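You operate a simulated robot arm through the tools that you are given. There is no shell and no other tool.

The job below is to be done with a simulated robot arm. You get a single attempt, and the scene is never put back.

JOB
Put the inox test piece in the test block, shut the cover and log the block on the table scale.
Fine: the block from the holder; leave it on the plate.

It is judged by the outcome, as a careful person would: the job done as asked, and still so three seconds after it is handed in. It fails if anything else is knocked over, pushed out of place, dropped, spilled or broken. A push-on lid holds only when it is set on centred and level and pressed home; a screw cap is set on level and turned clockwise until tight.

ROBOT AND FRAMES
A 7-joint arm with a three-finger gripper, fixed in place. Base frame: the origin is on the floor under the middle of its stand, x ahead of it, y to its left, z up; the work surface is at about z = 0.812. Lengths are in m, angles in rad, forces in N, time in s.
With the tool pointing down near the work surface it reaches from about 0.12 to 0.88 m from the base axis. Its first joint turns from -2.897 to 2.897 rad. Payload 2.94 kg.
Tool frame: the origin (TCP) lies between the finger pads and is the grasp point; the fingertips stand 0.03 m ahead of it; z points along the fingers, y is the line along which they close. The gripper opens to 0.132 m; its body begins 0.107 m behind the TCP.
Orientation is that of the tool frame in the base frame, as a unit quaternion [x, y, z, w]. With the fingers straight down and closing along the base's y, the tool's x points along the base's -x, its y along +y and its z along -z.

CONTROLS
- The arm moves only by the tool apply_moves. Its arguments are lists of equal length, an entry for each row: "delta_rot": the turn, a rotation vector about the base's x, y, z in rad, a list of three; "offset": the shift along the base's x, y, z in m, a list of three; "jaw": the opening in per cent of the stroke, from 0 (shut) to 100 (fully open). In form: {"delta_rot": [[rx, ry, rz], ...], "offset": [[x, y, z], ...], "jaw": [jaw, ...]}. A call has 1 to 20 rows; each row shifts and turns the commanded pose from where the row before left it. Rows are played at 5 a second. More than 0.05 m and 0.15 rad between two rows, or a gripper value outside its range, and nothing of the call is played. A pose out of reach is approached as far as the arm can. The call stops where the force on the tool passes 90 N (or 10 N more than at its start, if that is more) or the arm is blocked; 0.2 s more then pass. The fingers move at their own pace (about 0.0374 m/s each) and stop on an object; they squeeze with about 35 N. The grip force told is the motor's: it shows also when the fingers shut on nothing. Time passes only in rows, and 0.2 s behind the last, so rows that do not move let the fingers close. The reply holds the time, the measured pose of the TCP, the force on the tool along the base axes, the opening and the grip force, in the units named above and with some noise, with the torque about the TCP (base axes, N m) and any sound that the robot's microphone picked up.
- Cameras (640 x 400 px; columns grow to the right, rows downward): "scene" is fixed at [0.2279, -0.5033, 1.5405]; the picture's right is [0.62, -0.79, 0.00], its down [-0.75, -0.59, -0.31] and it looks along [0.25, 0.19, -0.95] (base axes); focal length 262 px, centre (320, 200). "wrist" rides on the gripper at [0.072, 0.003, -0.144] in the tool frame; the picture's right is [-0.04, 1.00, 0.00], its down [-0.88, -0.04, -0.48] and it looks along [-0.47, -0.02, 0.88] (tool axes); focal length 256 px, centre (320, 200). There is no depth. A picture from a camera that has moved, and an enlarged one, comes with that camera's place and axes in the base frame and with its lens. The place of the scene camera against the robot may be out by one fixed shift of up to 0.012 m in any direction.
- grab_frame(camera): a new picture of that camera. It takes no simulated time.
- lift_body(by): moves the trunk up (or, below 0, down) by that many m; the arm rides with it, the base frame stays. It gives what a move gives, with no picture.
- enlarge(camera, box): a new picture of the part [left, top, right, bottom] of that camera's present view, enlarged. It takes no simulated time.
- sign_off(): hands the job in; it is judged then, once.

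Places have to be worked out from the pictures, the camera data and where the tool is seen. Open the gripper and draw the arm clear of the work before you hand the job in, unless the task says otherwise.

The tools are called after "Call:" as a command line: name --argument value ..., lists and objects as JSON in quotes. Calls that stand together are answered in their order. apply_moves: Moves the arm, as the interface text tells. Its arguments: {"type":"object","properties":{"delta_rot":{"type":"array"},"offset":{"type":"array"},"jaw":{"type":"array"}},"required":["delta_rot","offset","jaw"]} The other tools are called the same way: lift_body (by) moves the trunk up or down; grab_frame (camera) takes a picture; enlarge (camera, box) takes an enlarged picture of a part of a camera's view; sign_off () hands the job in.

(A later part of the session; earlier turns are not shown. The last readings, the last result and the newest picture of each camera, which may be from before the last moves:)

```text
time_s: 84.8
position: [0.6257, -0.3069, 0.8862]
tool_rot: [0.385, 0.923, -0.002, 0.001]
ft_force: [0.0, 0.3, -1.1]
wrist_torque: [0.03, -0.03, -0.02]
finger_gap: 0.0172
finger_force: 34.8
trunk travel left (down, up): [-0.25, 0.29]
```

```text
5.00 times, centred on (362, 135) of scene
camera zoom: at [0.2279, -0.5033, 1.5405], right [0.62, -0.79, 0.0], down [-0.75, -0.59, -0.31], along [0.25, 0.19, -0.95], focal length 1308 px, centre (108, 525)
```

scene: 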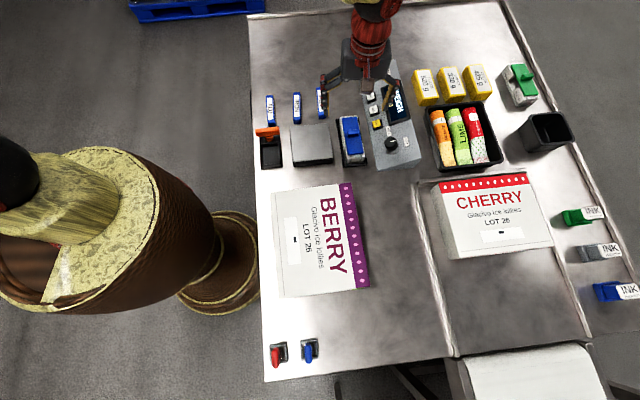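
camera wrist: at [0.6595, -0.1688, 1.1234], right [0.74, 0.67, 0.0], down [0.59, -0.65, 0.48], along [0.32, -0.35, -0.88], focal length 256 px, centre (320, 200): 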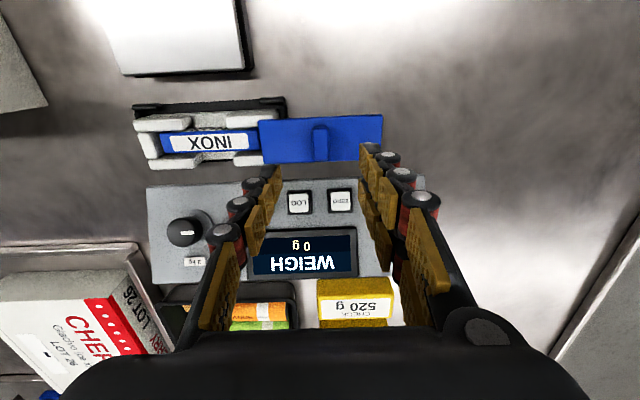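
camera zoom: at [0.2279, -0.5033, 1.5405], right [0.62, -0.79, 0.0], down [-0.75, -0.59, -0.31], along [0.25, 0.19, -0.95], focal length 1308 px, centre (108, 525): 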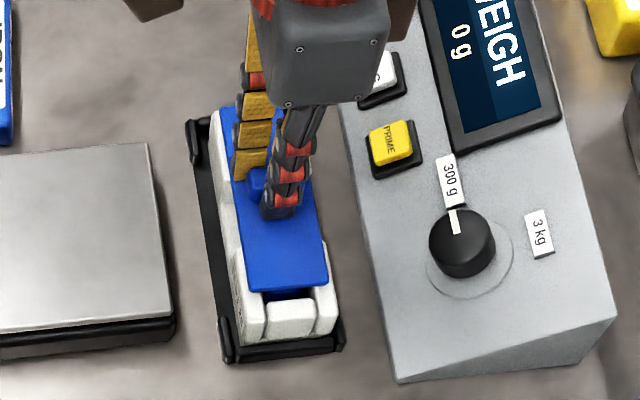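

A 6–8 mm gap is left. I go on in 2–3 mm steps until the stop is felt.

Call:
apply_moves --delta_rot '[[0, 0, 0], [0, 0, 0], [0, 0, 0]]' --offset '[[-0.0014, -0.0014, 0], [-0.0014, -0.0014, 0], [0, 0, 0]]' --jaw '[0, 0, 0]'

Call:
apply_moves --delta_rot '[[0, 0, 0], [0, 0, 0]]' --offset '[[-0.0014, -0.0014, 0], [0, 0, 0]]' --jaw '[0, 0]'

Call:
apply_moves --delta_rot '[[0, 0, 0], [0, 0, 0]]' --offset '[[-0.0014, -0.0014, 0], [0, 0, 0]]' --jaw '[0, 0]'

Call:
enlarge --camera "scene" --box '[330, 95, 395, 175]'

```text
time_s: 85.6
position: [0.6243, -0.3102, 0.8868]
tool_rot: [0.384, 0.924, 0.0, 0.001]
ft_force: [0.5, -0.7, 0.2]
wrist_torque: [-0.04, -0.03, 0.0]
finger_gap: 0.0172
finger_force: 35.1
trunk travel left (down, up): [-0.25, 0.29]
```

```text
time_s: 86.2
position: [0.6221, -0.3113, 0.8865]
tool_rot: [0.385, 0.923, 0.0, 0.0]
ft_force: [0.3, 0.2, -0.6]
wrist_torque: [0.02, 0.0, -0.01]
finger_gap: 0.0171
finger_force: 34.7
trunk travel left (down, up): [-0.25, 0.29]
```

```text
time_s: 86.8
position: [0.62, -0.3121, 0.8861]
tool_rot: [0.385, 0.923, -0.001, 0.001]
ft_force: [0.3, -0.1, -0.7]
wrist_torque: [0.02, 0.0, 0.02]
finger_gap: 0.0172
finger_force: 35.1
trunk travel left (down, up): [-0.25, 0.29]
```

```text
5.00 times, centred on (362, 135) of scene
camera zoom: at [0.2279, -0.5033, 1.5405], right [0.62, -0.79, 0.0], down [-0.75, -0.59, -0.31], along [0.25, 0.19, -0.95], focal length 1308 px, centre (108, 525)
```

zoom: 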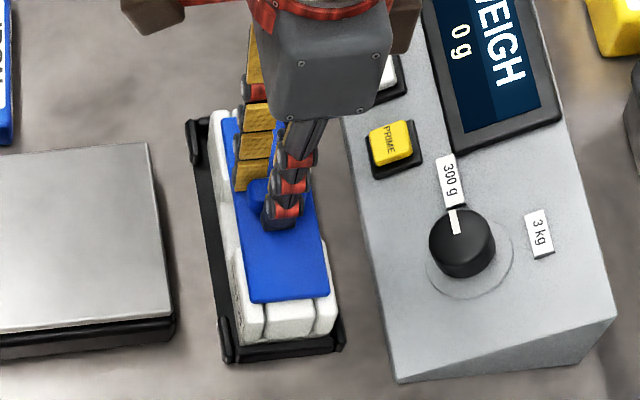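

The gap is closed in the picture; I push a little further to find the end stop.

Call:
apply_moves --delta_rot '[[0, 0, 0], [0, 0, 0]]' --offset '[[-0.001, -0.001, 0], [0, 0, 0]]' --jaw '[0, 0]'

Call:
apply_moves --delta_rot '[[0, 0, 0], [0, 0, 0]]' --offset '[[-0.001, -0.001, 0], [0, 0, 0]]' --jaw '[0, 0]'

Call:
enlarge --camera "wrist" --box '[220, 70, 420, 240]'

Call:
enlarge --camera "scene" --box '[325, 105, 385, 175]'

```text
time_s: 87.4
position: [0.6198, -0.3124, 0.8867]
tool_rot: [0.385, 0.923, 0.0, 0.001]
ft_force: [3.1, 2.0, 0.5]
wrist_torque: [0.16, -0.2, 0.11]
finger_gap: 0.0172
finger_force: 35.6
trunk travel left (down, up): [-0.25, 0.29]
```

```text
time_s: 88.0
position: [0.6187, -0.3122, 0.8857]
tool_rot: [0.384, 0.924, -0.001, 0.002]
ft_force: [7.5, 10.6, 0.7]
wrist_torque: [0.4, -0.31, 0.1]
finger_gap: 0.0174
finger_force: 35.5
trunk travel left (down, up): [-0.25, 0.29]
```

```text
2.35 times, centred on (320, 155) of wrist
camera zoom: at [0.5695, -0.2581, 1.0313], right [0.74, 0.67, 0.0], down [0.59, -0.65, 0.48], along [0.32, -0.35, -0.88], focal length 602 px, centre (320, 306)
```

zoom: 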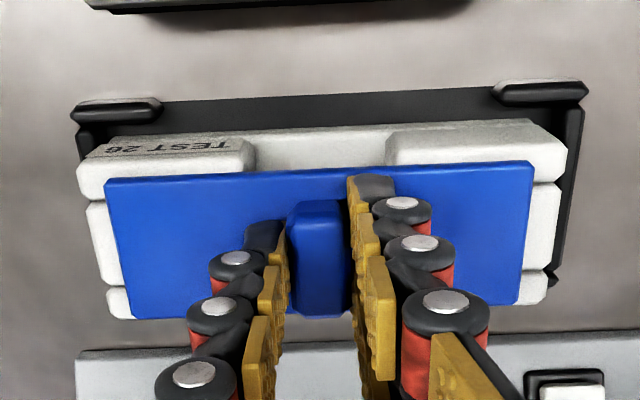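

```text
5.71 times, centred on (355, 140) of scene
camera zoom: at [0.2279, -0.5033, 1.5405], right [0.62, -0.79, 0.0], down [-0.75, -0.59, -0.31], along [0.25, 0.19, -0.95], focal length 1495 px, centre (120, 543)
```

zoom: 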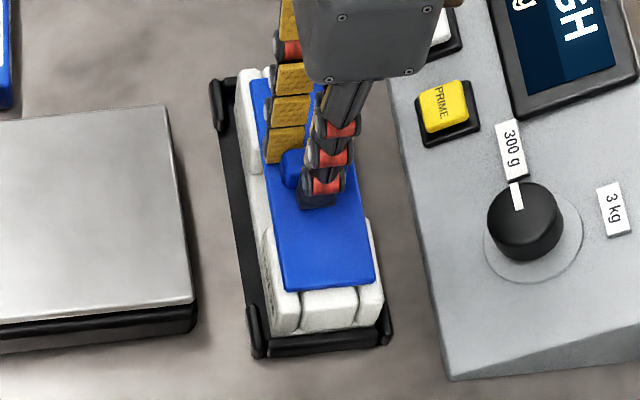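

The push now meets 13 N of resistance with the cover centred on the block, so it is shut against its stop. I release the tab, rise, and turn across the block to take it by the body.

Call:
apply_moves --delta_rot '[[0, 0, 0], [0, 0, 0], [0, 0, 0], [0, 0, 0], [0, 0, 0], [0, 0, 0], [0, 0, 0], [0, 0, 0], [0, 0, 0], [0, 0, 0], [0, 0, 0]]' --offset '[[0.0007, 0.0007, 0], [0, 0, 0], [0, 0, 0], [0, 0, 0], [0, 0, 0], [0, 0, 0.015], [0, 0, 0.03], [0, 0, 0.035], [0, 0, 0.03], [0, 0, 0], [0, 0, 0]]' --jaw '[0, 30, 42, 42, 42, 42, 42, 42, 42, 42, 42]'

Call:
enlarge --camera "wrist" --box '[220, 60, 420, 260]'

Call:
enlarge --camera "scene" --box '[325, 105, 385, 175]'

```text
time_s: 90.4
position: [0.6187, -0.3106, 0.9977]
tool_rot: [0.385, 0.923, 0.0, 0.001]
ft_force: [-0.7, -0.2, 0.7]
wrist_torque: [0.02, 0.01, 0.01]
finger_gap: 0.0554
finger_force: 0.2
trunk travel left (down, up): [-0.25, 0.29]
```

```text
2.00 times, centred on (320, 160) of wrist
camera zoom: at [0.5684, -0.2572, 1.1423], right [0.74, 0.67, 0.0], down [0.59, -0.65, 0.48], along [0.32, -0.35, -0.88], focal length 512 px, centre (320, 280)
```

zoom: 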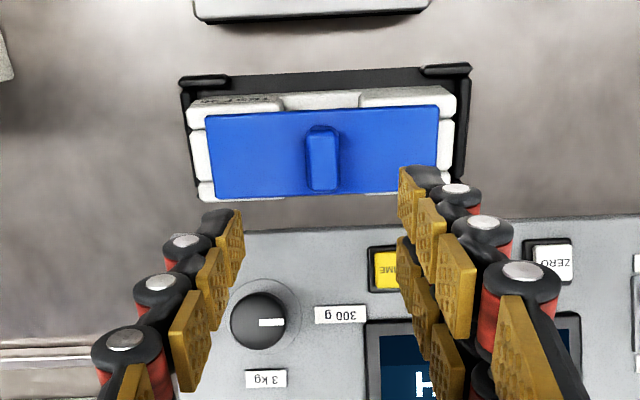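

```text
5.71 times, centred on (355, 140) of scene
camera zoom: at [0.2279, -0.5033, 1.5405], right [0.62, -0.79, 0.0], down [-0.75, -0.59, -0.31], along [0.25, 0.19, -0.95], focal length 1495 px, centre (120, 543)
```

zoom: 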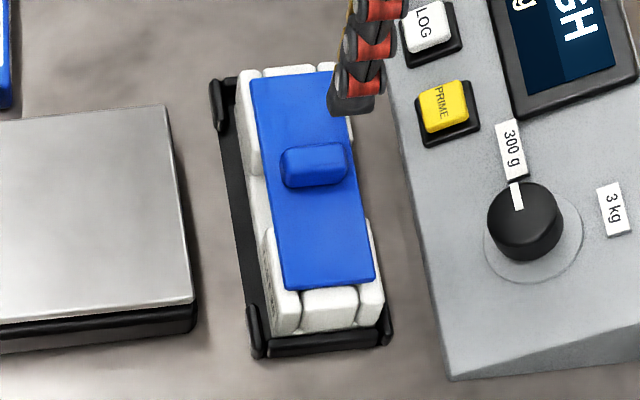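

The cover is shut; the block's centre is ≈(0.6213,-0.311) with heading ≈44.8°. I turn the tool square across it, set the jaw to about 73 mm and hover for a check.

Call:
apply_moves --delta_rot '[[0, 0, 0.1427], [0, 0, 0.1427], [0, 0, 0.1427], [0, 0, 0.1427], [0, 0, 0.1427], [0, 0, 0.1427], [0, 0, 0.1427], [0, 0, 0.1427], [0, 0, 0.1427], [0, 0, 0.1427], [0, 0, 0.1427], [0, 0, 0]]' --offset '[[0.0024, -0.0004, 0], [0, 0, 0], [0, 0, 0], [0, 0, 0], [0, 0, 0], [0, 0, 0], [0, 0, 0], [0, 0, 0], [0, 0, 0], [0, 0, 0], [0, 0, -0.02], [0, 0, 0]]' --jaw '[55, 55, 55, 55, 55, 55, 55, 55, 55, 55, 55, 55]'

Call:
grab_frame --camera "wrist"

Call:
enlarge --camera "wrist" --box '[240, 40, 400, 240]'

```text
time_s: 93.0
position: [0.6214, -0.3141, 0.9759]
tool_rot: [-0.382, 0.924, 0.001, 0.0]
ft_force: [0.6, 0.2, 0.1]
wrist_torque: [0.05, 0.03, -0.04]
finger_gap: 0.0727
finger_force: 0.1
trunk travel left (down, up): [-0.25, 0.29]
```

```text
taken
camera wrist: at [0.5669, -0.3622, 1.1209], right [-0.67, 0.74, 0.0], down [0.65, 0.59, 0.48], along [0.35, 0.32, -0.88], focal length 256 px, centre (320, 200)
```

wrist: 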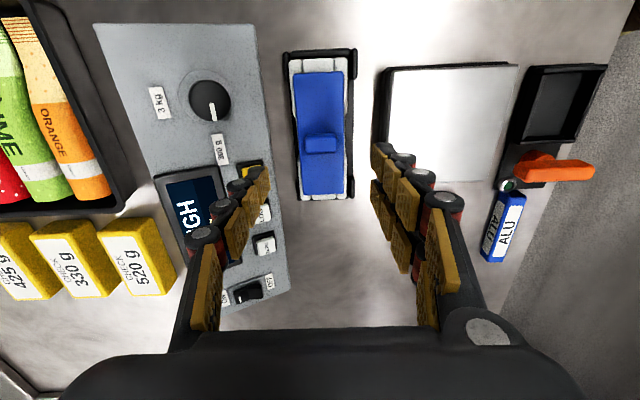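

```text
2.00 times, centred on (320, 140) of wrist
camera zoom: at [0.5669, -0.3622, 1.1209], right [-0.67, 0.74, 0.0], down [0.65, 0.59, 0.48], along [0.35, 0.32, -0.88], focal length 512 px, centre (320, 320)
```

zoom: 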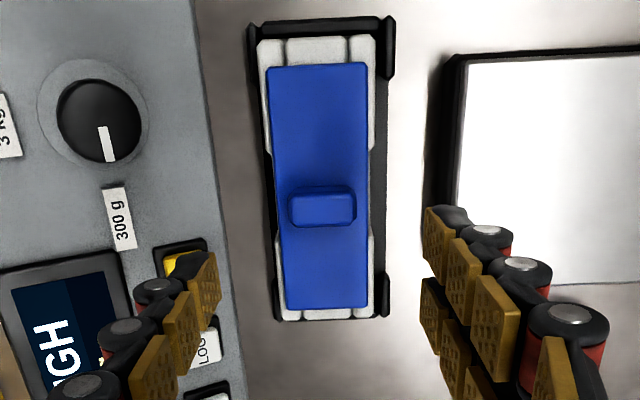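

Square to the block within 0.1° and off by about 1.8 mm. I correct and descend in two stages, pausing to check side clearance.

Call:
apply_moves --delta_rot '[[0, 0, 0], [0, 0, 0], [0, 0, 0], [0, 0, 0], [0, 0, 0]]' --offset '[[-0.0003, 0.0018, 0], [0, 0, -0.04], [0, 0, -0.04], [0, 0, -0.024], [0, 0, 0]]' --jaw '[55, 55, 55, 55, 55]'

Call:
grab_frame --camera "wrist"

Call:
enlarge --camera "wrist" --box '[220, 40, 420, 240]'

Call:
enlarge --camera "scene" --box '[325, 95, 395, 175]'

```text
time_s: 94.2
position: [0.6214, -0.3113, 0.8707]
tool_rot: [-0.381, 0.924, 0.0, 0.001]
ft_force: [-0.4, 1.1, -1.0]
wrist_torque: [-0.03, 0.0, 0.01]
finger_gap: 0.0727
finger_force: 0.1
trunk travel left (down, up): [-0.25, 0.29]
```

```text
taken
camera wrist: at [0.5666, -0.3599, 1.0162], right [-0.67, 0.74, 0.0], down [0.65, 0.59, 0.48], along [0.35, 0.32, -0.88], focal length 256 px, centre (320, 200)
```

wrist: 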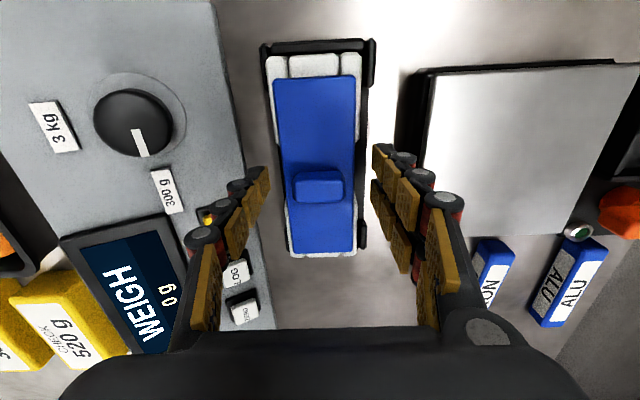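

```text
2.00 times, centred on (320, 140) of wrist
camera zoom: at [0.5666, -0.3599, 1.0162], right [-0.67, 0.74, 0.0], down [0.65, 0.59, 0.48], along [0.35, 0.32, -0.88], focal length 512 px, centre (320, 320)
```

zoom: 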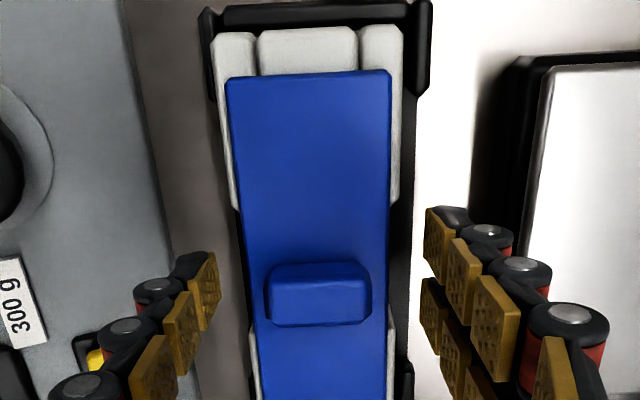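

```text
5.00 times, centred on (360, 135) of scene
camera zoom: at [0.2279, -0.5033, 1.5405], right [0.62, -0.79, 0.0], down [-0.75, -0.59, -0.31], along [0.25, 0.19, -0.95], focal length 1308 px, centre (120, 525)
```

zoom: 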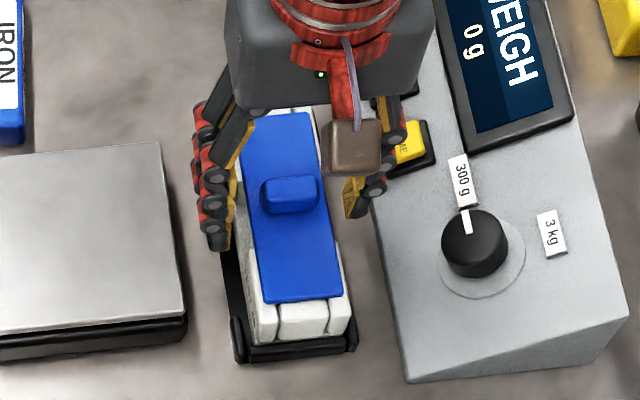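

Clearances look fine on both sides (the panel edge is about 10 mm beyond the finger). I go down to z≈0.853 and then feel downward.

Call:
apply_moves --delta_rot '[[0, 0, 0], [0, 0, 0], [0, 0, 0], [0, 0, 0]]' --offset '[[0, 0, -0.009], [0, 0, -0.007], [0, 0, -0.003], [0, 0, 0]]' --jaw '[51, 51, 51, 51]'

Call:
apply_moves --delta_rot '[[0, 0, 0], [0, 0, 0]]' --offset '[[0, 0, -0.0015], [0, 0, 0]]' --jaw '[51, 51]'

Call:
enlarge --camera "scene" --box '[325, 95, 395, 175]'

```text
time_s: 95.2
position: [0.6199, -0.3126, 0.8523]
tool_rot: [-0.382, 0.924, 0.0, 0.001]
ft_force: [0.4, 0.5, 0.1]
wrist_torque: [0.01, -0.02, -0.02]
finger_gap: 0.0676
finger_force: 0.1
trunk travel left (down, up): [-0.25, 0.29]
```

```text
time_s: 95.8
position: [0.6211, -0.3136, 0.8515]
tool_rot: [-0.382, 0.924, 0.0, 0.001]
ft_force: [0.7, -0.4, -0.6]
wrist_torque: [0.02, 0.05, 0.02]
finger_gap: 0.0673
finger_force: 0.0
trunk travel left (down, up): [-0.25, 0.29]
```

```text
5.00 times, centred on (360, 135) of scene
camera zoom: at [0.2279, -0.5033, 1.5405], right [0.62, -0.79, 0.0], down [-0.75, -0.59, -0.31], along [0.25, 0.19, -0.95], focal length 1308 px, centre (120, 525)
```

zoom: 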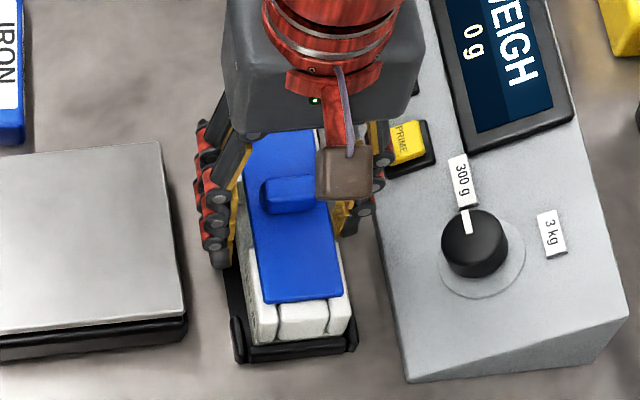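

No contact yet (tips ≈0.822). I go 3 mm lower in two steps.

Call:
apply_moves --delta_rot '[[0, 0, 0], [0, 0, 0]]' --offset '[[0, 0, -0.0015], [0, 0, 0]]' --jaw '[51, 51]'

Call:
apply_moves --delta_rot '[[0, 0, 0], [0, 0, 0]]' --offset '[[0, 0, -0.0015], [0, 0, 0]]' --jaw '[51, 51]'

```text
time_s: 96.4
position: [0.6217, -0.3119, 0.8518]
tool_rot: [-0.381, 0.925, 0.0, 0.002]
ft_force: [-0.2, 0.0, 0.3]
wrist_torque: [0.03, -0.01, -0.02]
finger_gap: 0.0672
finger_force: 0.0
trunk travel left (down, up): [-0.25, 0.29]
```

```text
time_s: 97.0
position: [0.6206, -0.3125, 0.8484]
tool_rot: [-0.382, 0.924, 0.0, 0.001]
ft_force: [0.1, -0.1, 0.2]
wrist_torque: [-0.01, -0.03, 0.0]
finger_gap: 0.0672
finger_force: 0.2
trunk travel left (down, up): [-0.25, 0.29]
```

Tips ≈0.819, beside the block's base. I close, limiting the target to 50 mm so the fingers cannot run into the notch.

Call:
apply_moves --delta_rot '[[0, 0, 0], [0, 0, 0], [0, 0, 0], [0, 0, 0]]' --offset '[[0, 0, 0], [0, 0, 0], [0, 0, 0], [0, 0, 0]]' --jaw '[38, 38, 38, 38]'

Call:
enlarge --camera "wrist" --box '[220, 40, 420, 240]'

Call:
enlarge --camera "scene" --box '[325, 95, 395, 175]'

```text
time_s: 98.0
position: [0.6219, -0.3125, 0.8488]
tool_rot: [-0.381, 0.925, 0.0, 0.002]
ft_force: [1.1, -1.0, 1.5]
wrist_torque: [-0.12, -0.16, 0.02]
finger_gap: 0.0556
finger_force: 34.9
trunk travel left (down, up): [-0.25, 0.29]
```

```text
2.00 times, centred on (320, 140) of wrist
camera zoom: at [0.5664, -0.3598, 0.9941], right [-0.67, 0.74, 0.0], down [0.65, 0.59, 0.48], along [0.35, 0.32, -0.88], focal length 512 px, centre (320, 320)
```

zoom: 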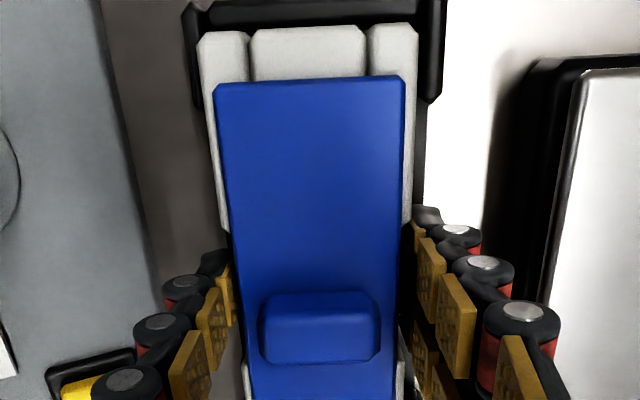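

```text
5.00 times, centred on (360, 135) of scene
camera zoom: at [0.2279, -0.5033, 1.5405], right [0.62, -0.79, 0.0], down [-0.75, -0.59, -0.31], along [0.25, 0.19, -0.95], focal length 1308 px, centre (120, 525)
```

zoom: 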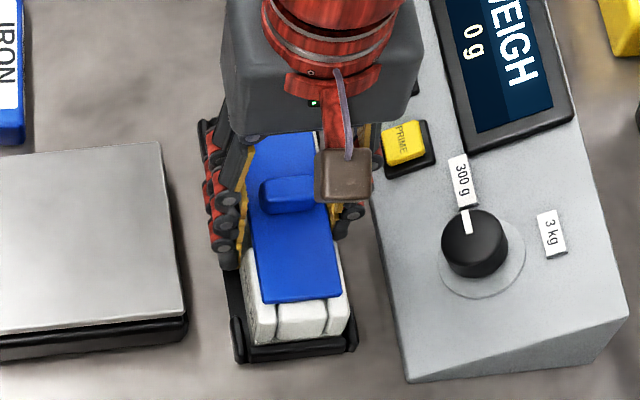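

The base is held (55.6 mm, 35 N). I lift slowly 10 mm and check the load before going higher.

Call:
apply_moves --delta_rot '[[0, 0, 0], [0, 0, 0], [0, 0, 0], [0, 0, 0], [0, 0, 0]]' --offset '[[0, 0, 0.002], [0, 0, 0.003], [0, 0, 0.003], [0, 0, 0.002], [0, 0, 0]]' --jaw '[38, 38, 38, 38, 38]'

Call:
enlarge --camera "scene" --box '[325, 95, 395, 175]'

Call:
enlarge --camera "wrist" --box '[220, 40, 420, 240]'

```text
time_s: 99.2
position: [0.6207, -0.3127, 0.8588]
tool_rot: [-0.381, 0.925, 0.0, 0.001]
ft_force: [2.3, 2.5, -5.8]
wrist_torque: [0.17, -0.11, 0.09]
finger_gap: 0.0554
finger_force: 35.4
trunk travel left (down, up): [-0.25, 0.29]
```

```text
5.00 times, centred on (360, 135) of scene
camera zoom: at [0.2279, -0.5033, 1.5405], right [0.62, -0.79, 0.0], down [-0.75, -0.59, -0.31], along [0.25, 0.19, -0.95], focal length 1308 px, centre (120, 525)
```

zoom: 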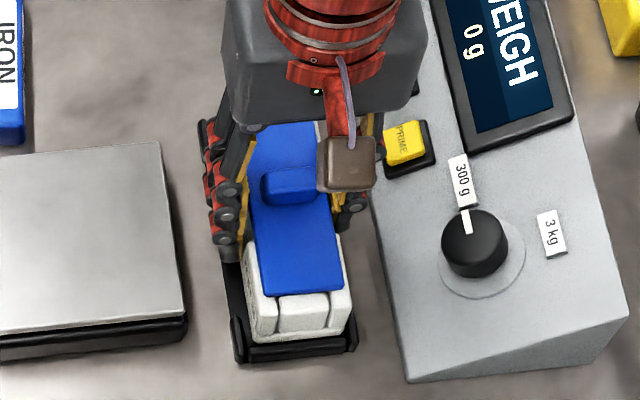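

```text
2.00 times, centred on (320, 140) of wrist
camera zoom: at [0.5664, -0.3598, 1.0032], right [-0.67, 0.74, 0.0], down [0.65, 0.59, 0.48], along [0.35, 0.32, -0.88], focal length 512 px, centre (320, 320)
```

zoom: 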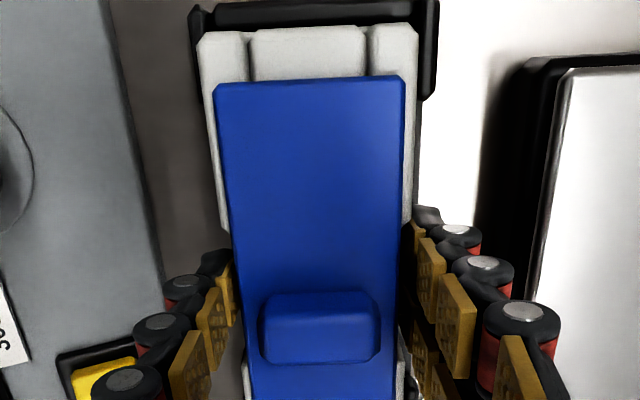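

The block rises with the gripper, level; a small push along the axis suggests it rubs the near end rail, so I ease 0.7 mm off it and lift on to clear the holder.

Call:
apply_moves --delta_rot '[[0, 0, 0], [0, 0, 0], [0, 0, 0], [0, 0, 0], [0, 0, 0], [0, 0, 0]]' --offset '[[0.0005, 0.0005, 0.003], [0, 0, 0.005], [0, 0, 0.01], [0, 0, 0.02], [0, 0, 0.022], [0, 0, 0]]' --jaw '[38, 38, 38, 38, 38, 38]'

Call:
enlarge --camera "scene" --box '[280, 85, 400, 175]'

Call:
grab_frame --camera "wrist"

```text
time_s: 100.6
position: [0.6222, -0.3122, 0.9182]
tool_rot: [-0.381, 0.925, 0.001, 0.0]
ft_force: [-0.2, -0.1, -3.4]
wrist_torque: [-0.02, -0.02, 0.0]
finger_gap: 0.0554
finger_force: 35.5
trunk travel left (down, up): [-0.25, 0.29]
```

```text
4.44 times, centred on (340, 130) of scene
camera zoom: at [0.2279, -0.5033, 1.5405], right [0.62, -0.79, 0.0], down [-0.75, -0.59, -0.31], along [0.25, 0.19, -0.95], focal length 1163 px, centre (231, 511)
```

zoom: 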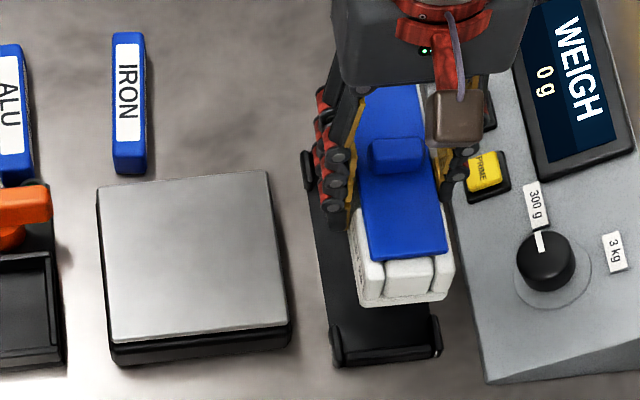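

```text
taken
camera wrist: at [0.5671, -0.3605, 1.0628], right [-0.67, 0.74, 0.0], down [0.65, 0.59, 0.48], along [0.35, 0.32, -0.88], focal length 256 px, centre (320, 200)
```

wrist: 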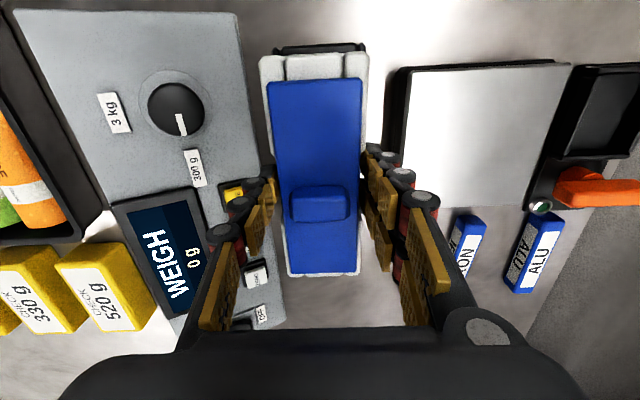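

The block hangs level and clear of the holder. I carry it 132 mm sideways over the plate at this height.

Call:
apply_moves --delta_rot '[[0, 0, 0], [0, 0, 0], [0, 0, 0], [0, 0, 0], [0, 0, 0]]' --offset '[[-0.0235, 0.0231, 0.003], [-0.0236, 0.023, 0], [-0.0236, 0.0231, 0], [-0.0235, 0.023, 0], [0, 0, 0]]' --jaw '[38, 38, 38, 38, 38]'

Call:
grab_frame --camera "wrist"

Call:
enlarge --camera "scene" --box '[260, 85, 380, 185]'

```text
time_s: 101.8
position: [0.5259, -0.2216, 0.92]
tool_rot: [-0.381, 0.924, 0.001, 0.002]
ft_force: [-0.3, -0.1, -5.2]
wrist_torque: [0.01, -0.02, -0.01]
finger_gap: 0.0553
finger_force: 35.1
trunk travel left (down, up): [-0.25, 0.29]
```

```text
taken
camera wrist: at [0.471, -0.2684, 1.0653], right [-0.67, 0.74, 0.0], down [0.65, 0.59, 0.48], along [0.35, 0.32, -0.88], focal length 256 px, centre (320, 200)
```

wrist: 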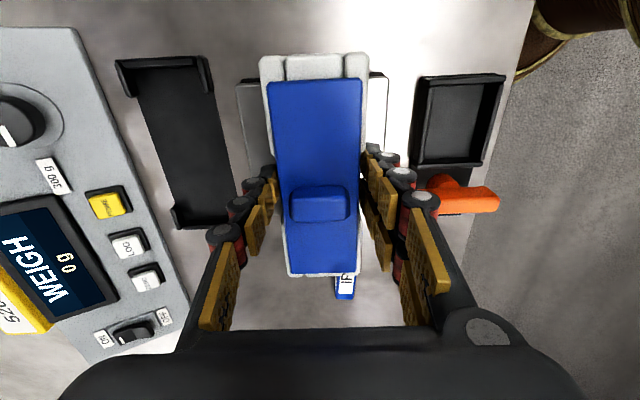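

```text
4.00 times, centred on (320, 135) of scene
camera zoom: at [0.2279, -0.5033, 1.5405], right [0.62, -0.79, 0.0], down [-0.75, -0.59, -0.31], along [0.25, 0.19, -0.95], focal length 1047 px, centre (320, 460)
```

zoom: 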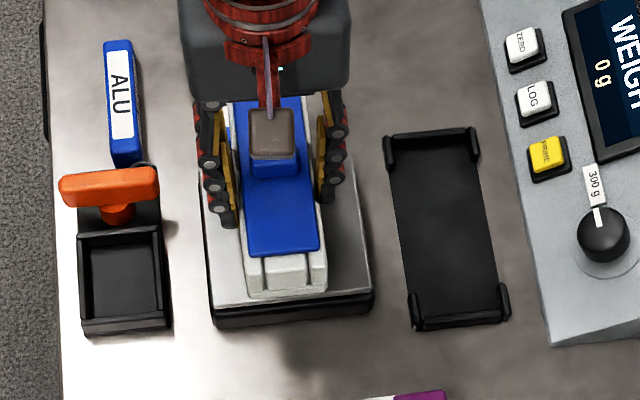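

The block is centred over the plate. I lower it, the last part in small steps until the plate takes the weight.

Call:
apply_moves --delta_rot '[[0, 0, 0], [0, 0, 0], [0, 0, 0], [0, 0, 0]]' --offset '[[0.0008, 0.0008, -0.012], [0, 0, -0.01], [0, 0, -0.004], [0, 0, 0]]' --jaw '[38, 38, 38, 38]'

Call:
apply_moves --delta_rot '[[0, 0, 0], [0, 0, 0]]' --offset '[[0, 0, -0.003], [0, 0, 0]]' --jaw '[38, 38]'

Call:
apply_moves --delta_rot '[[0, 0, 0], [0, 0, 0]]' --offset '[[0, 0, -0.002], [0, 0, 0]]' --jaw '[38, 38]'

Call:
enlarge --camera "scene" --box '[260, 85, 380, 185]'

```text
time_s: 102.8
position: [0.5278, -0.2199, 0.895]
tool_rot: [-0.381, 0.924, 0.0, 0.001]
ft_force: [0.4, 0.2, -3.8]
wrist_torque: [-0.02, 0.0, -0.02]
finger_gap: 0.0555
finger_force: 35.6
trunk travel left (down, up): [-0.25, 0.29]
```

```text
time_s: 103.4
position: [0.5274, -0.2181, 0.8926]
tool_rot: [-0.381, 0.925, 0.001, 0.0]
ft_force: [0.2, -0.6, -4.1]
wrist_torque: [0.0, 0.01, -0.01]
finger_gap: 0.0552
finger_force: 34.1
trunk travel left (down, up): [-0.25, 0.29]
```

```text
time_s: 104.0
position: [0.5275, -0.2195, 0.8914]
tool_rot: [-0.381, 0.924, 0.001, 0.001]
ft_force: [0.4, -0.4, -4.4]
wrist_torque: [0.0, 0.0, -0.02]
finger_gap: 0.0555
finger_force: 34.9
trunk travel left (down, up): [-0.25, 0.29]
```

```text
4.00 times, centred on (320, 135) of scene
camera zoom: at [0.2279, -0.5033, 1.5405], right [0.62, -0.79, 0.0], down [-0.75, -0.59, -0.31], along [0.25, 0.19, -0.95], focal length 1047 px, centre (320, 460)
```

zoom: 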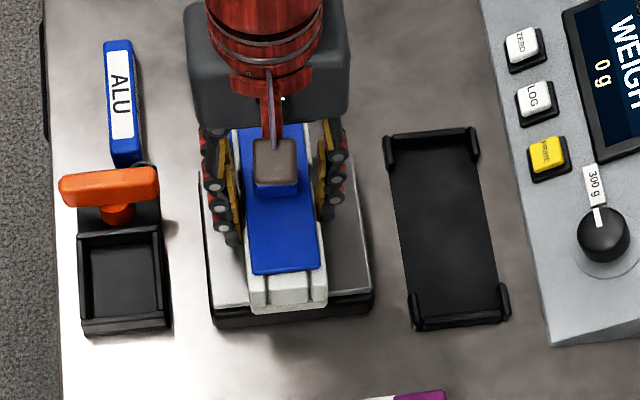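

Load about 4 N, still hanging. I keep lowering in small steps.

Call:
apply_moves --delta_rot '[[0, 0, 0], [0, 0, 0]]' --offset '[[0, 0, -0.002], [0, 0, 0]]' --jaw '[38, 38]'

Call:
apply_moves --delta_rot '[[0, 0, 0], [0, 0, 0]]' --offset '[[0, 0, -0.002], [0, 0, 0]]' --jaw '[38, 38]'

Call:
apply_moves --delta_rot '[[0, 0, 0], [0, 0, 0]]' --offset '[[0, 0, -0.002], [0, 0, 0]]' --jaw '[38, 38]'

```text
time_s: 104.6
position: [0.5276, -0.2187, 0.8891]
tool_rot: [-0.38, 0.925, 0.001, 0.001]
ft_force: [-0.2, 0.4, -1.3]
wrist_torque: [-0.19, 0.08, -0.06]
finger_gap: 0.0554
finger_force: 34.9
trunk travel left (down, up): [-0.25, 0.29]
```

```text
time_s: 105.2
position: [0.5277, -0.2198, 0.8884]
tool_rot: [-0.381, 0.925, -0.001, 0.001]
ft_force: [-2.7, -2.9, 18.3]
wrist_torque: [-0.33, 0.65, 0.06]
finger_gap: 0.0554
finger_force: 34.8
trunk travel left (down, up): [-0.25, 0.29]
```

```text
time_s: 105.8
position: [0.5287, -0.2196, 0.8867]
tool_rot: [-0.381, 0.925, -0.002, 0.003]
ft_force: [0.1, -6.3, 26.3]
wrist_torque: [-0.1, 0.01, -0.07]
finger_gap: 0.0552
finger_force: 34.7
trunk travel left (down, up): [-0.25, 0.29]
```

The block is down (I overshot slightly to 26 N). I ease up 3 mm to unload, then open the fingers.

Call:
apply_moves --delta_rot '[[0, 0, 0], [0, 0, 0]]' --offset '[[0, 0, 0.0028], [0, 0, 0]]' --jaw '[38, 38]'

Call:
enlarge --camera "scene" --box '[260, 85, 420, 185]'

Call:
grab_frame --camera "wrist"

```text
time_s: 106.4
position: [0.5275, -0.218, 0.8872]
tool_rot: [-0.381, 0.925, 0.0, 0.001]
ft_force: [4.4, -2.0, 7.6]
wrist_torque: [0.16, -0.81, -0.16]
finger_gap: 0.0555
finger_force: 35.2
trunk travel left (down, up): [-0.25, 0.29]
```

```text
4.00 times, centred on (340, 135) of scene
camera zoom: at [0.2279, -0.5033, 1.5405], right [0.62, -0.79, 0.0], down [-0.75, -0.59, -0.31], along [0.25, 0.19, -0.95], focal length 1047 px, centre (240, 460)
```

zoom: 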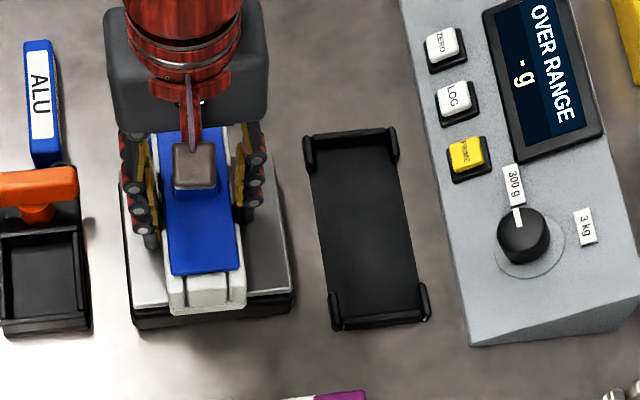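

```text
taken
camera wrist: at [0.4734, -0.2661, 1.0316], right [-0.67, 0.74, 0.0], down [0.65, 0.59, 0.48], along [0.35, 0.32, -0.88], focal length 256 px, centre (320, 200)
```

wrist: 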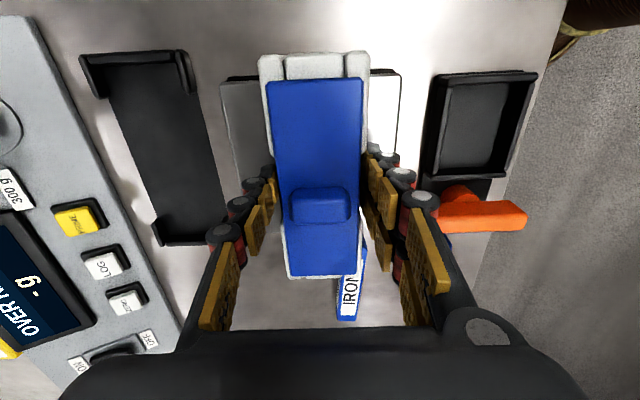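

"OVER RANGE" shows while I still press a little. I ease up 1 mm more and open.

Call:
apply_moves --delta_rot '[[0, 0, 0], [0, 0, 0]]' --offset '[[0, 0, 0.0007], [0, 0, 0]]' --jaw '[38, 38]'

Call:
apply_moves --delta_rot '[[0, 0, 0], [0, 0, 0], [0, 0, 0], [0, 0, 0]]' --offset '[[0, 0, 0], [0, 0, 0], [0, 0, 0], [0, 0, 0]]' --jaw '[44, 50, 52, 52]'

Call:
enlarge --camera "scene" --box '[260, 85, 420, 185]'

```text
time_s: 107.0
position: [0.5263, -0.2186, 0.8865]
tool_rot: [-0.381, 0.925, 0.002, 0.0]
ft_force: [-0.1, -0.3, -4.2]
wrist_torque: [0.03, 0.0, 0.01]
finger_gap: 0.0558
finger_force: 35.2
trunk travel left (down, up): [-0.25, 0.29]
```

```text
time_s: 108.0
position: [0.5286, -0.219, 0.8875]
tool_rot: [-0.381, 0.925, 0.0, 0.001]
ft_force: [-0.7, -0.4, -0.4]
wrist_torque: [0.0, -0.03, 0.04]
finger_gap: 0.0688
finger_force: 0.1
trunk travel left (down, up): [-0.25, 0.29]
```

```text
4.00 times, centred on (340, 135) of scene
camera zoom: at [0.2279, -0.5033, 1.5405], right [0.62, -0.79, 0.0], down [-0.75, -0.59, -0.31], along [0.25, 0.19, -0.95], focal length 1047 px, centre (240, 460)
```

zoom: 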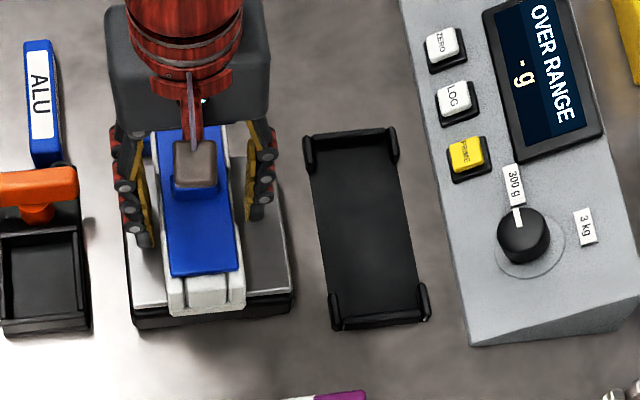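

The display shows OVER RANGE in the 300 g range, so the loaded block (about 0.4 kg) can only be logged on the 3 kg range; "Fine" was not a range instruction. I rise off the block and go back to the knob, tilted to its axis, to turn it back.

Call:
apply_moves --delta_rot '[[0, 0, 0], [0, 0, 0], [0, 0, 0], [0, 0, 0], [0, 0, 0.0873], [0, 0, 0.0873], [0, 0, 0], [0, 0, 0], [0, 0, 0], [0, 0, 0]]' --offset '[[0, 0, 0.01], [0, 0, 0.03], [0, 0, 0.04], [0, 0, 0.035], [0.0198, -0.0325, 0], [0.0198, -0.0325, 0], [0.0198, -0.0325, 0], [0.0198, -0.0325, 0], [0.0198, -0.0325, 0], [0, 0, 0]]' --jaw '[52, 55, 60, 60, 60, 60, 60, 60, 60, 60]'

Call:
grab_frame --camera "scene"

Call:
enlarge --camera "scene" --box '[260, 85, 420, 185]'

```text
time_s: 110.2
position: [0.6295, -0.3824, 1.0042]
tool_rot: [-0.46, 0.888, 0.001, 0.002]
ft_force: [-0.2, -0.6, 0.2]
wrist_torque: [0.01, -0.01, -0.01]
finger_gap: 0.0792
finger_force: 0.0
trunk travel left (down, up): [-0.25, 0.29]
```

```text
taken
```

scene: 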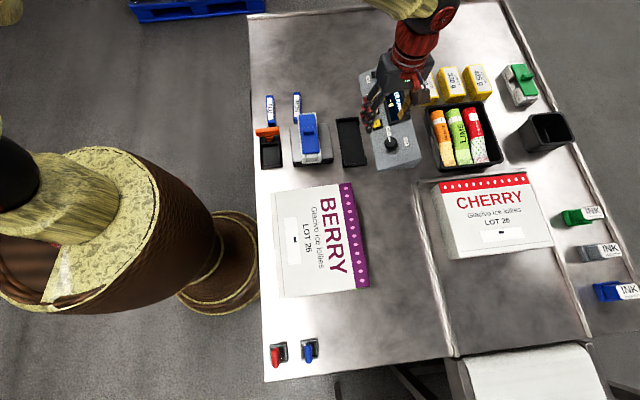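

```text
4.00 times, centred on (340, 135) of scene
camera zoom: at [0.2279, -0.5033, 1.5405], right [0.62, -0.79, 0.0], down [-0.75, -0.59, -0.31], along [0.25, 0.19, -0.95], focal length 1047 px, centre (240, 460)
```

zoom: 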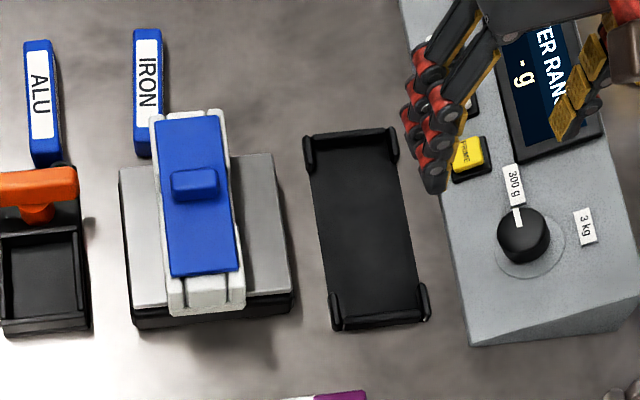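

The block stands closed on the plate, clear of everything. I tilt to the knob axis and take the earlier stand-off pose.

Call:
apply_moves --delta_rot '[[-0.0823, -0.0781, 0], [-0.0823, -0.0781, 0], [-0.0823, -0.0781, 0], [-0.0823, -0.0781, 0], [0, 0, 0], [0, 0, 0]]' --offset '[[-0.0007, 0.0003, -0.0099], [-0.0007, 0.0003, -0.0099], [-0.0007, 0.0003, -0.0099], [-0.0007, 0.0002, -0.0098], [0, 0, 0], [0, 0, 0]]' --jaw '[60, 60, 60, 60, 60, 60]'

Call:
grab_frame --camera "wrist"

Call:
enlarge --camera "wrist" --box '[270, 90, 370, 190]'

```text
time_s: 111.6
position: [0.6251, -0.3801, 0.964]
tool_rot: [-0.448, 0.865, -0.216, 0.064]
ft_force: [0.0, 0.0, 0.3]
wrist_torque: [0.0, -0.02, 0.03]
finger_gap: 0.0792
finger_force: 0.1
trunk travel left (down, up): [-0.25, 0.29]
```

```text
taken
camera wrist: at [0.5359, -0.3893, 1.0994], right [-0.72, 0.54, -0.43], down [0.4, 0.84, 0.37], along [0.56, 0.09, -0.82], focal length 256 px, centre (320, 200)
```

wrist: 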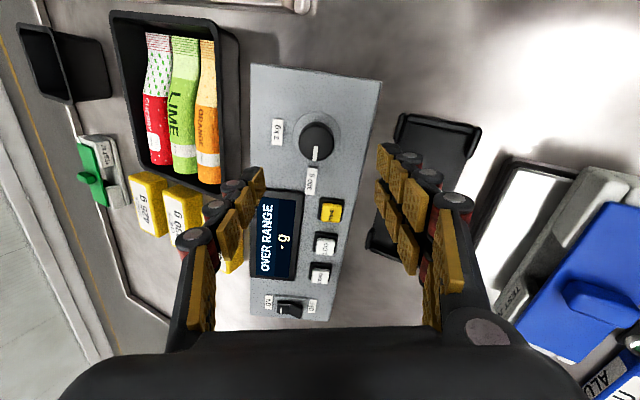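

```text
4.00 times, centred on (320, 140) of wrist
camera zoom: at [0.5359, -0.3893, 1.0994], right [-0.72, 0.54, -0.43], down [0.4, 0.84, 0.37], along [0.56, 0.09, -0.82], focal length 1024 px, centre (320, 440)
```

zoom: 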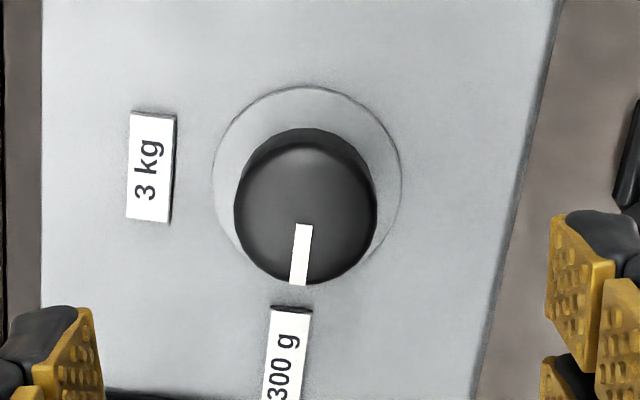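

The knob is about 3.5 mm off the tool axis sideways. I correct that and go in along the axis by 92 mm to straddle it.

Call:
apply_moves --delta_rot '[[0, 0, 0], [0, 0, 0], [0, 0, 0], [0, 0, 0], [0, 0, 0], [0, 0, 0]]' --offset '[[0.0025, -0.0019, 0.0015], [0.009, -0.0095, -0.0268], [0.009, -0.0095, -0.0268], [0.006, -0.0063, -0.0179], [0.0039, -0.0041, -0.0117], [0, 0, 0]]' --jaw '[60, 60, 60, 60, 60, 60]'

Call:
enlarge --camera "wrist" --box '[240, 130, 400, 290]'

```text
time_s: 113.0
position: [0.6551, -0.4107, 0.8825]
tool_rot: [-0.448, 0.865, -0.216, 0.063]
ft_force: [0.4, -0.1, -0.5]
wrist_torque: [0.0, 0.02, -0.02]
finger_gap: 0.0792
finger_force: 0.1
trunk travel left (down, up): [-0.25, 0.29]
```

```text
2.50 times, centred on (320, 210) of wrist
camera zoom: at [0.5659, -0.4208, 1.0176], right [-0.72, 0.54, -0.43], down [0.4, 0.84, 0.37], along [0.56, 0.09, -0.82], focal length 640 px, centre (320, 175)
```

zoom: 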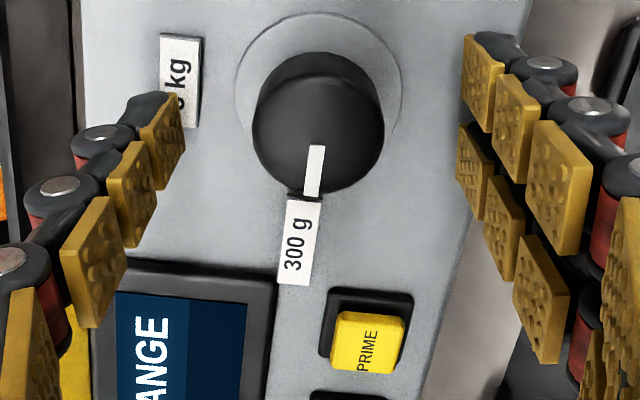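

Well centred. I close on the knob and turn clockwise 90° back toward "3 kg".

Call:
apply_moves --delta_rot '[[0, 0, 0], [0, 0, 0], [0, 0, 0], [0, 0, 0], [0, 0, 0], [0.0393, -0.0413, -0.1169], [0.0393, -0.0413, -0.1169], [0.0393, -0.0413, -0.1169], [0.0393, -0.0413, -0.1169], [0.0393, -0.0413, -0.1169], [0.0393, -0.0413, -0.1169], [0.0393, -0.0413, -0.1169], [0.0393, -0.0413, -0.1169], [0.0393, -0.0413, -0.1169], [0.0393, -0.0413, -0.1169], [0.0393, -0.0413, -0.1169], [0.0393, -0.0413, -0.1169], [0, 0, 0]]' --offset '[[0, 0, 0], [0, 0, 0], [0, 0, 0], [0, 0, 0], [0, 0, 0], [0, 0, 0], [0, 0, 0], [0, 0, 0], [0, 0, 0], [0, 0, 0], [0, 0, 0], [0, 0, 0], [0, 0, 0], [0, 0, 0], [0, 0, 0], [0, 0, 0], [0, 0, 0], [0, 0, 0]]' --jaw '[15, 15, 15, 15, 15, 15, 15, 15, 15, 15, 15, 15, 15, 15, 15, 15, 15, 15]'

Call:
grab_frame --camera "wrist"

Call:
enlarge --camera "wrist" --box '[240, 130, 400, 290]'

Call:
enlarge --camera "scene" --box '[340, 70, 430, 180]'

```text
time_s: 116.8
position: [0.6558, -0.4112, 0.8838]
tool_rot: [0.291, 0.93, -0.11, 0.199]
ft_force: [6.8, 3.1, 5.6]
wrist_torque: [0.25, -0.04, 0.1]
finger_gap: 0.0345
finger_force: 45.6
trunk travel left (down, up): [-0.25, 0.29]
```

```text
taken
camera wrist: at [0.5585, -0.3258, 0.9816], right [0.62, 0.78, -0.07], down [0.49, -0.32, 0.81], along [0.61, -0.53, -0.58], focal length 256 px, centre (320, 200)
```

wrist: 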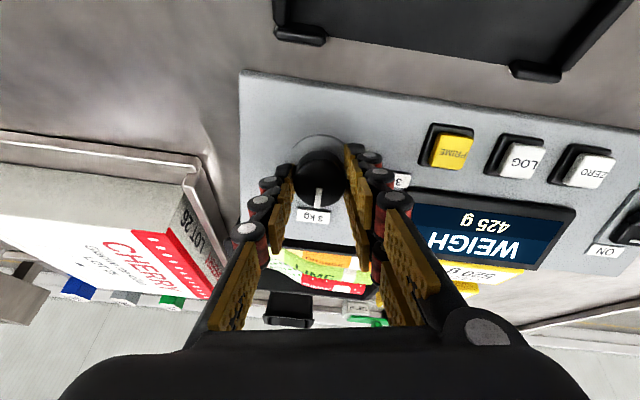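

```text
2.50 times, centred on (320, 210) of wrist
camera zoom: at [0.5585, -0.3258, 0.9816], right [0.62, 0.78, -0.07], down [0.49, -0.32, 0.81], along [0.61, -0.53, -0.58], focal length 640 px, centre (320, 175)
```

zoom: 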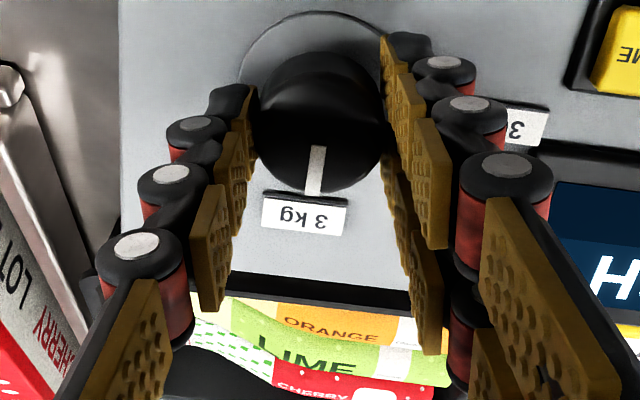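

```text
3.64 times, centred on (385, 125) of scene
camera zoom: at [0.2279, -0.5033, 1.5405], right [0.62, -0.79, 0.0], down [-0.75, -0.59, -0.31], along [0.25, 0.19, -0.95], focal length 951 px, centre (84, 473)
```

zoom: 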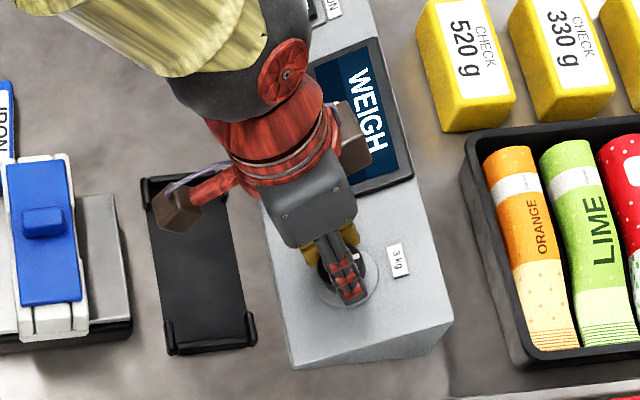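

The knob points at "3 kg" and the display reads WEIGH 425 g. I release, back off along the axis, and move to a stand-off over the LOG button (≈(0.746,-0.303,0.842)), closing the fingers.

Call:
apply_moves --delta_rot '[[0, 0, 0], [0, 0, 0], [0, 0, 0], [0, 0, 0], [0, 0, 0], [0, 0, 0], [0, 0, 0], [0, 0, 0]]' --offset '[[0, 0, 0], [0, 0, 0], [0, 0, 0], [0, 0, 0], [-0.0076, 0.0079, 0.0225], [-0.0106, 0.0111, 0.0315], [-0.0045, 0.0048, 0.0135], [0, 0, 0]]' --jaw '[60, 60, 60, 60, 60, 60, 60, 60]'

Call:
grab_frame --camera "wrist"

Call:
enlarge --camera "scene" --box '[340, 60, 440, 180]'

```text
time_s: 118.6
position: [0.6322, -0.3885, 0.9498]
tool_rot: [0.289, 0.93, -0.109, 0.198]
ft_force: [-0.7, 0.9, 0.2]
wrist_torque: [-0.01, 0.01, -0.01]
finger_gap: 0.0791
finger_force: 0.2
trunk travel left (down, up): [-0.25, 0.29]
```

```text
taken
camera wrist: at [0.5362, -0.3027, 1.0489], right [0.61, 0.79, -0.07], down [0.5, -0.31, 0.81], along [0.61, -0.53, -0.58], focal length 256 px, centre (320, 200)
```

wrist: 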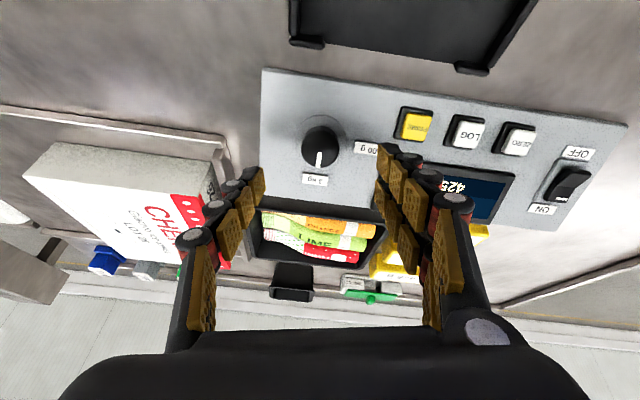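

```text
3.33 times, centred on (390, 120) of scene
camera zoom: at [0.2279, -0.5033, 1.5405], right [0.62, -0.79, 0.0], down [-0.75, -0.59, -0.31], along [0.25, 0.19, -0.95], focal length 872 px, centre (87, 467)
```

zoom: 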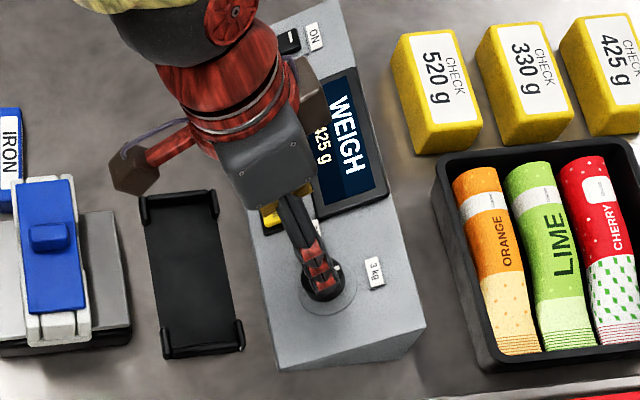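

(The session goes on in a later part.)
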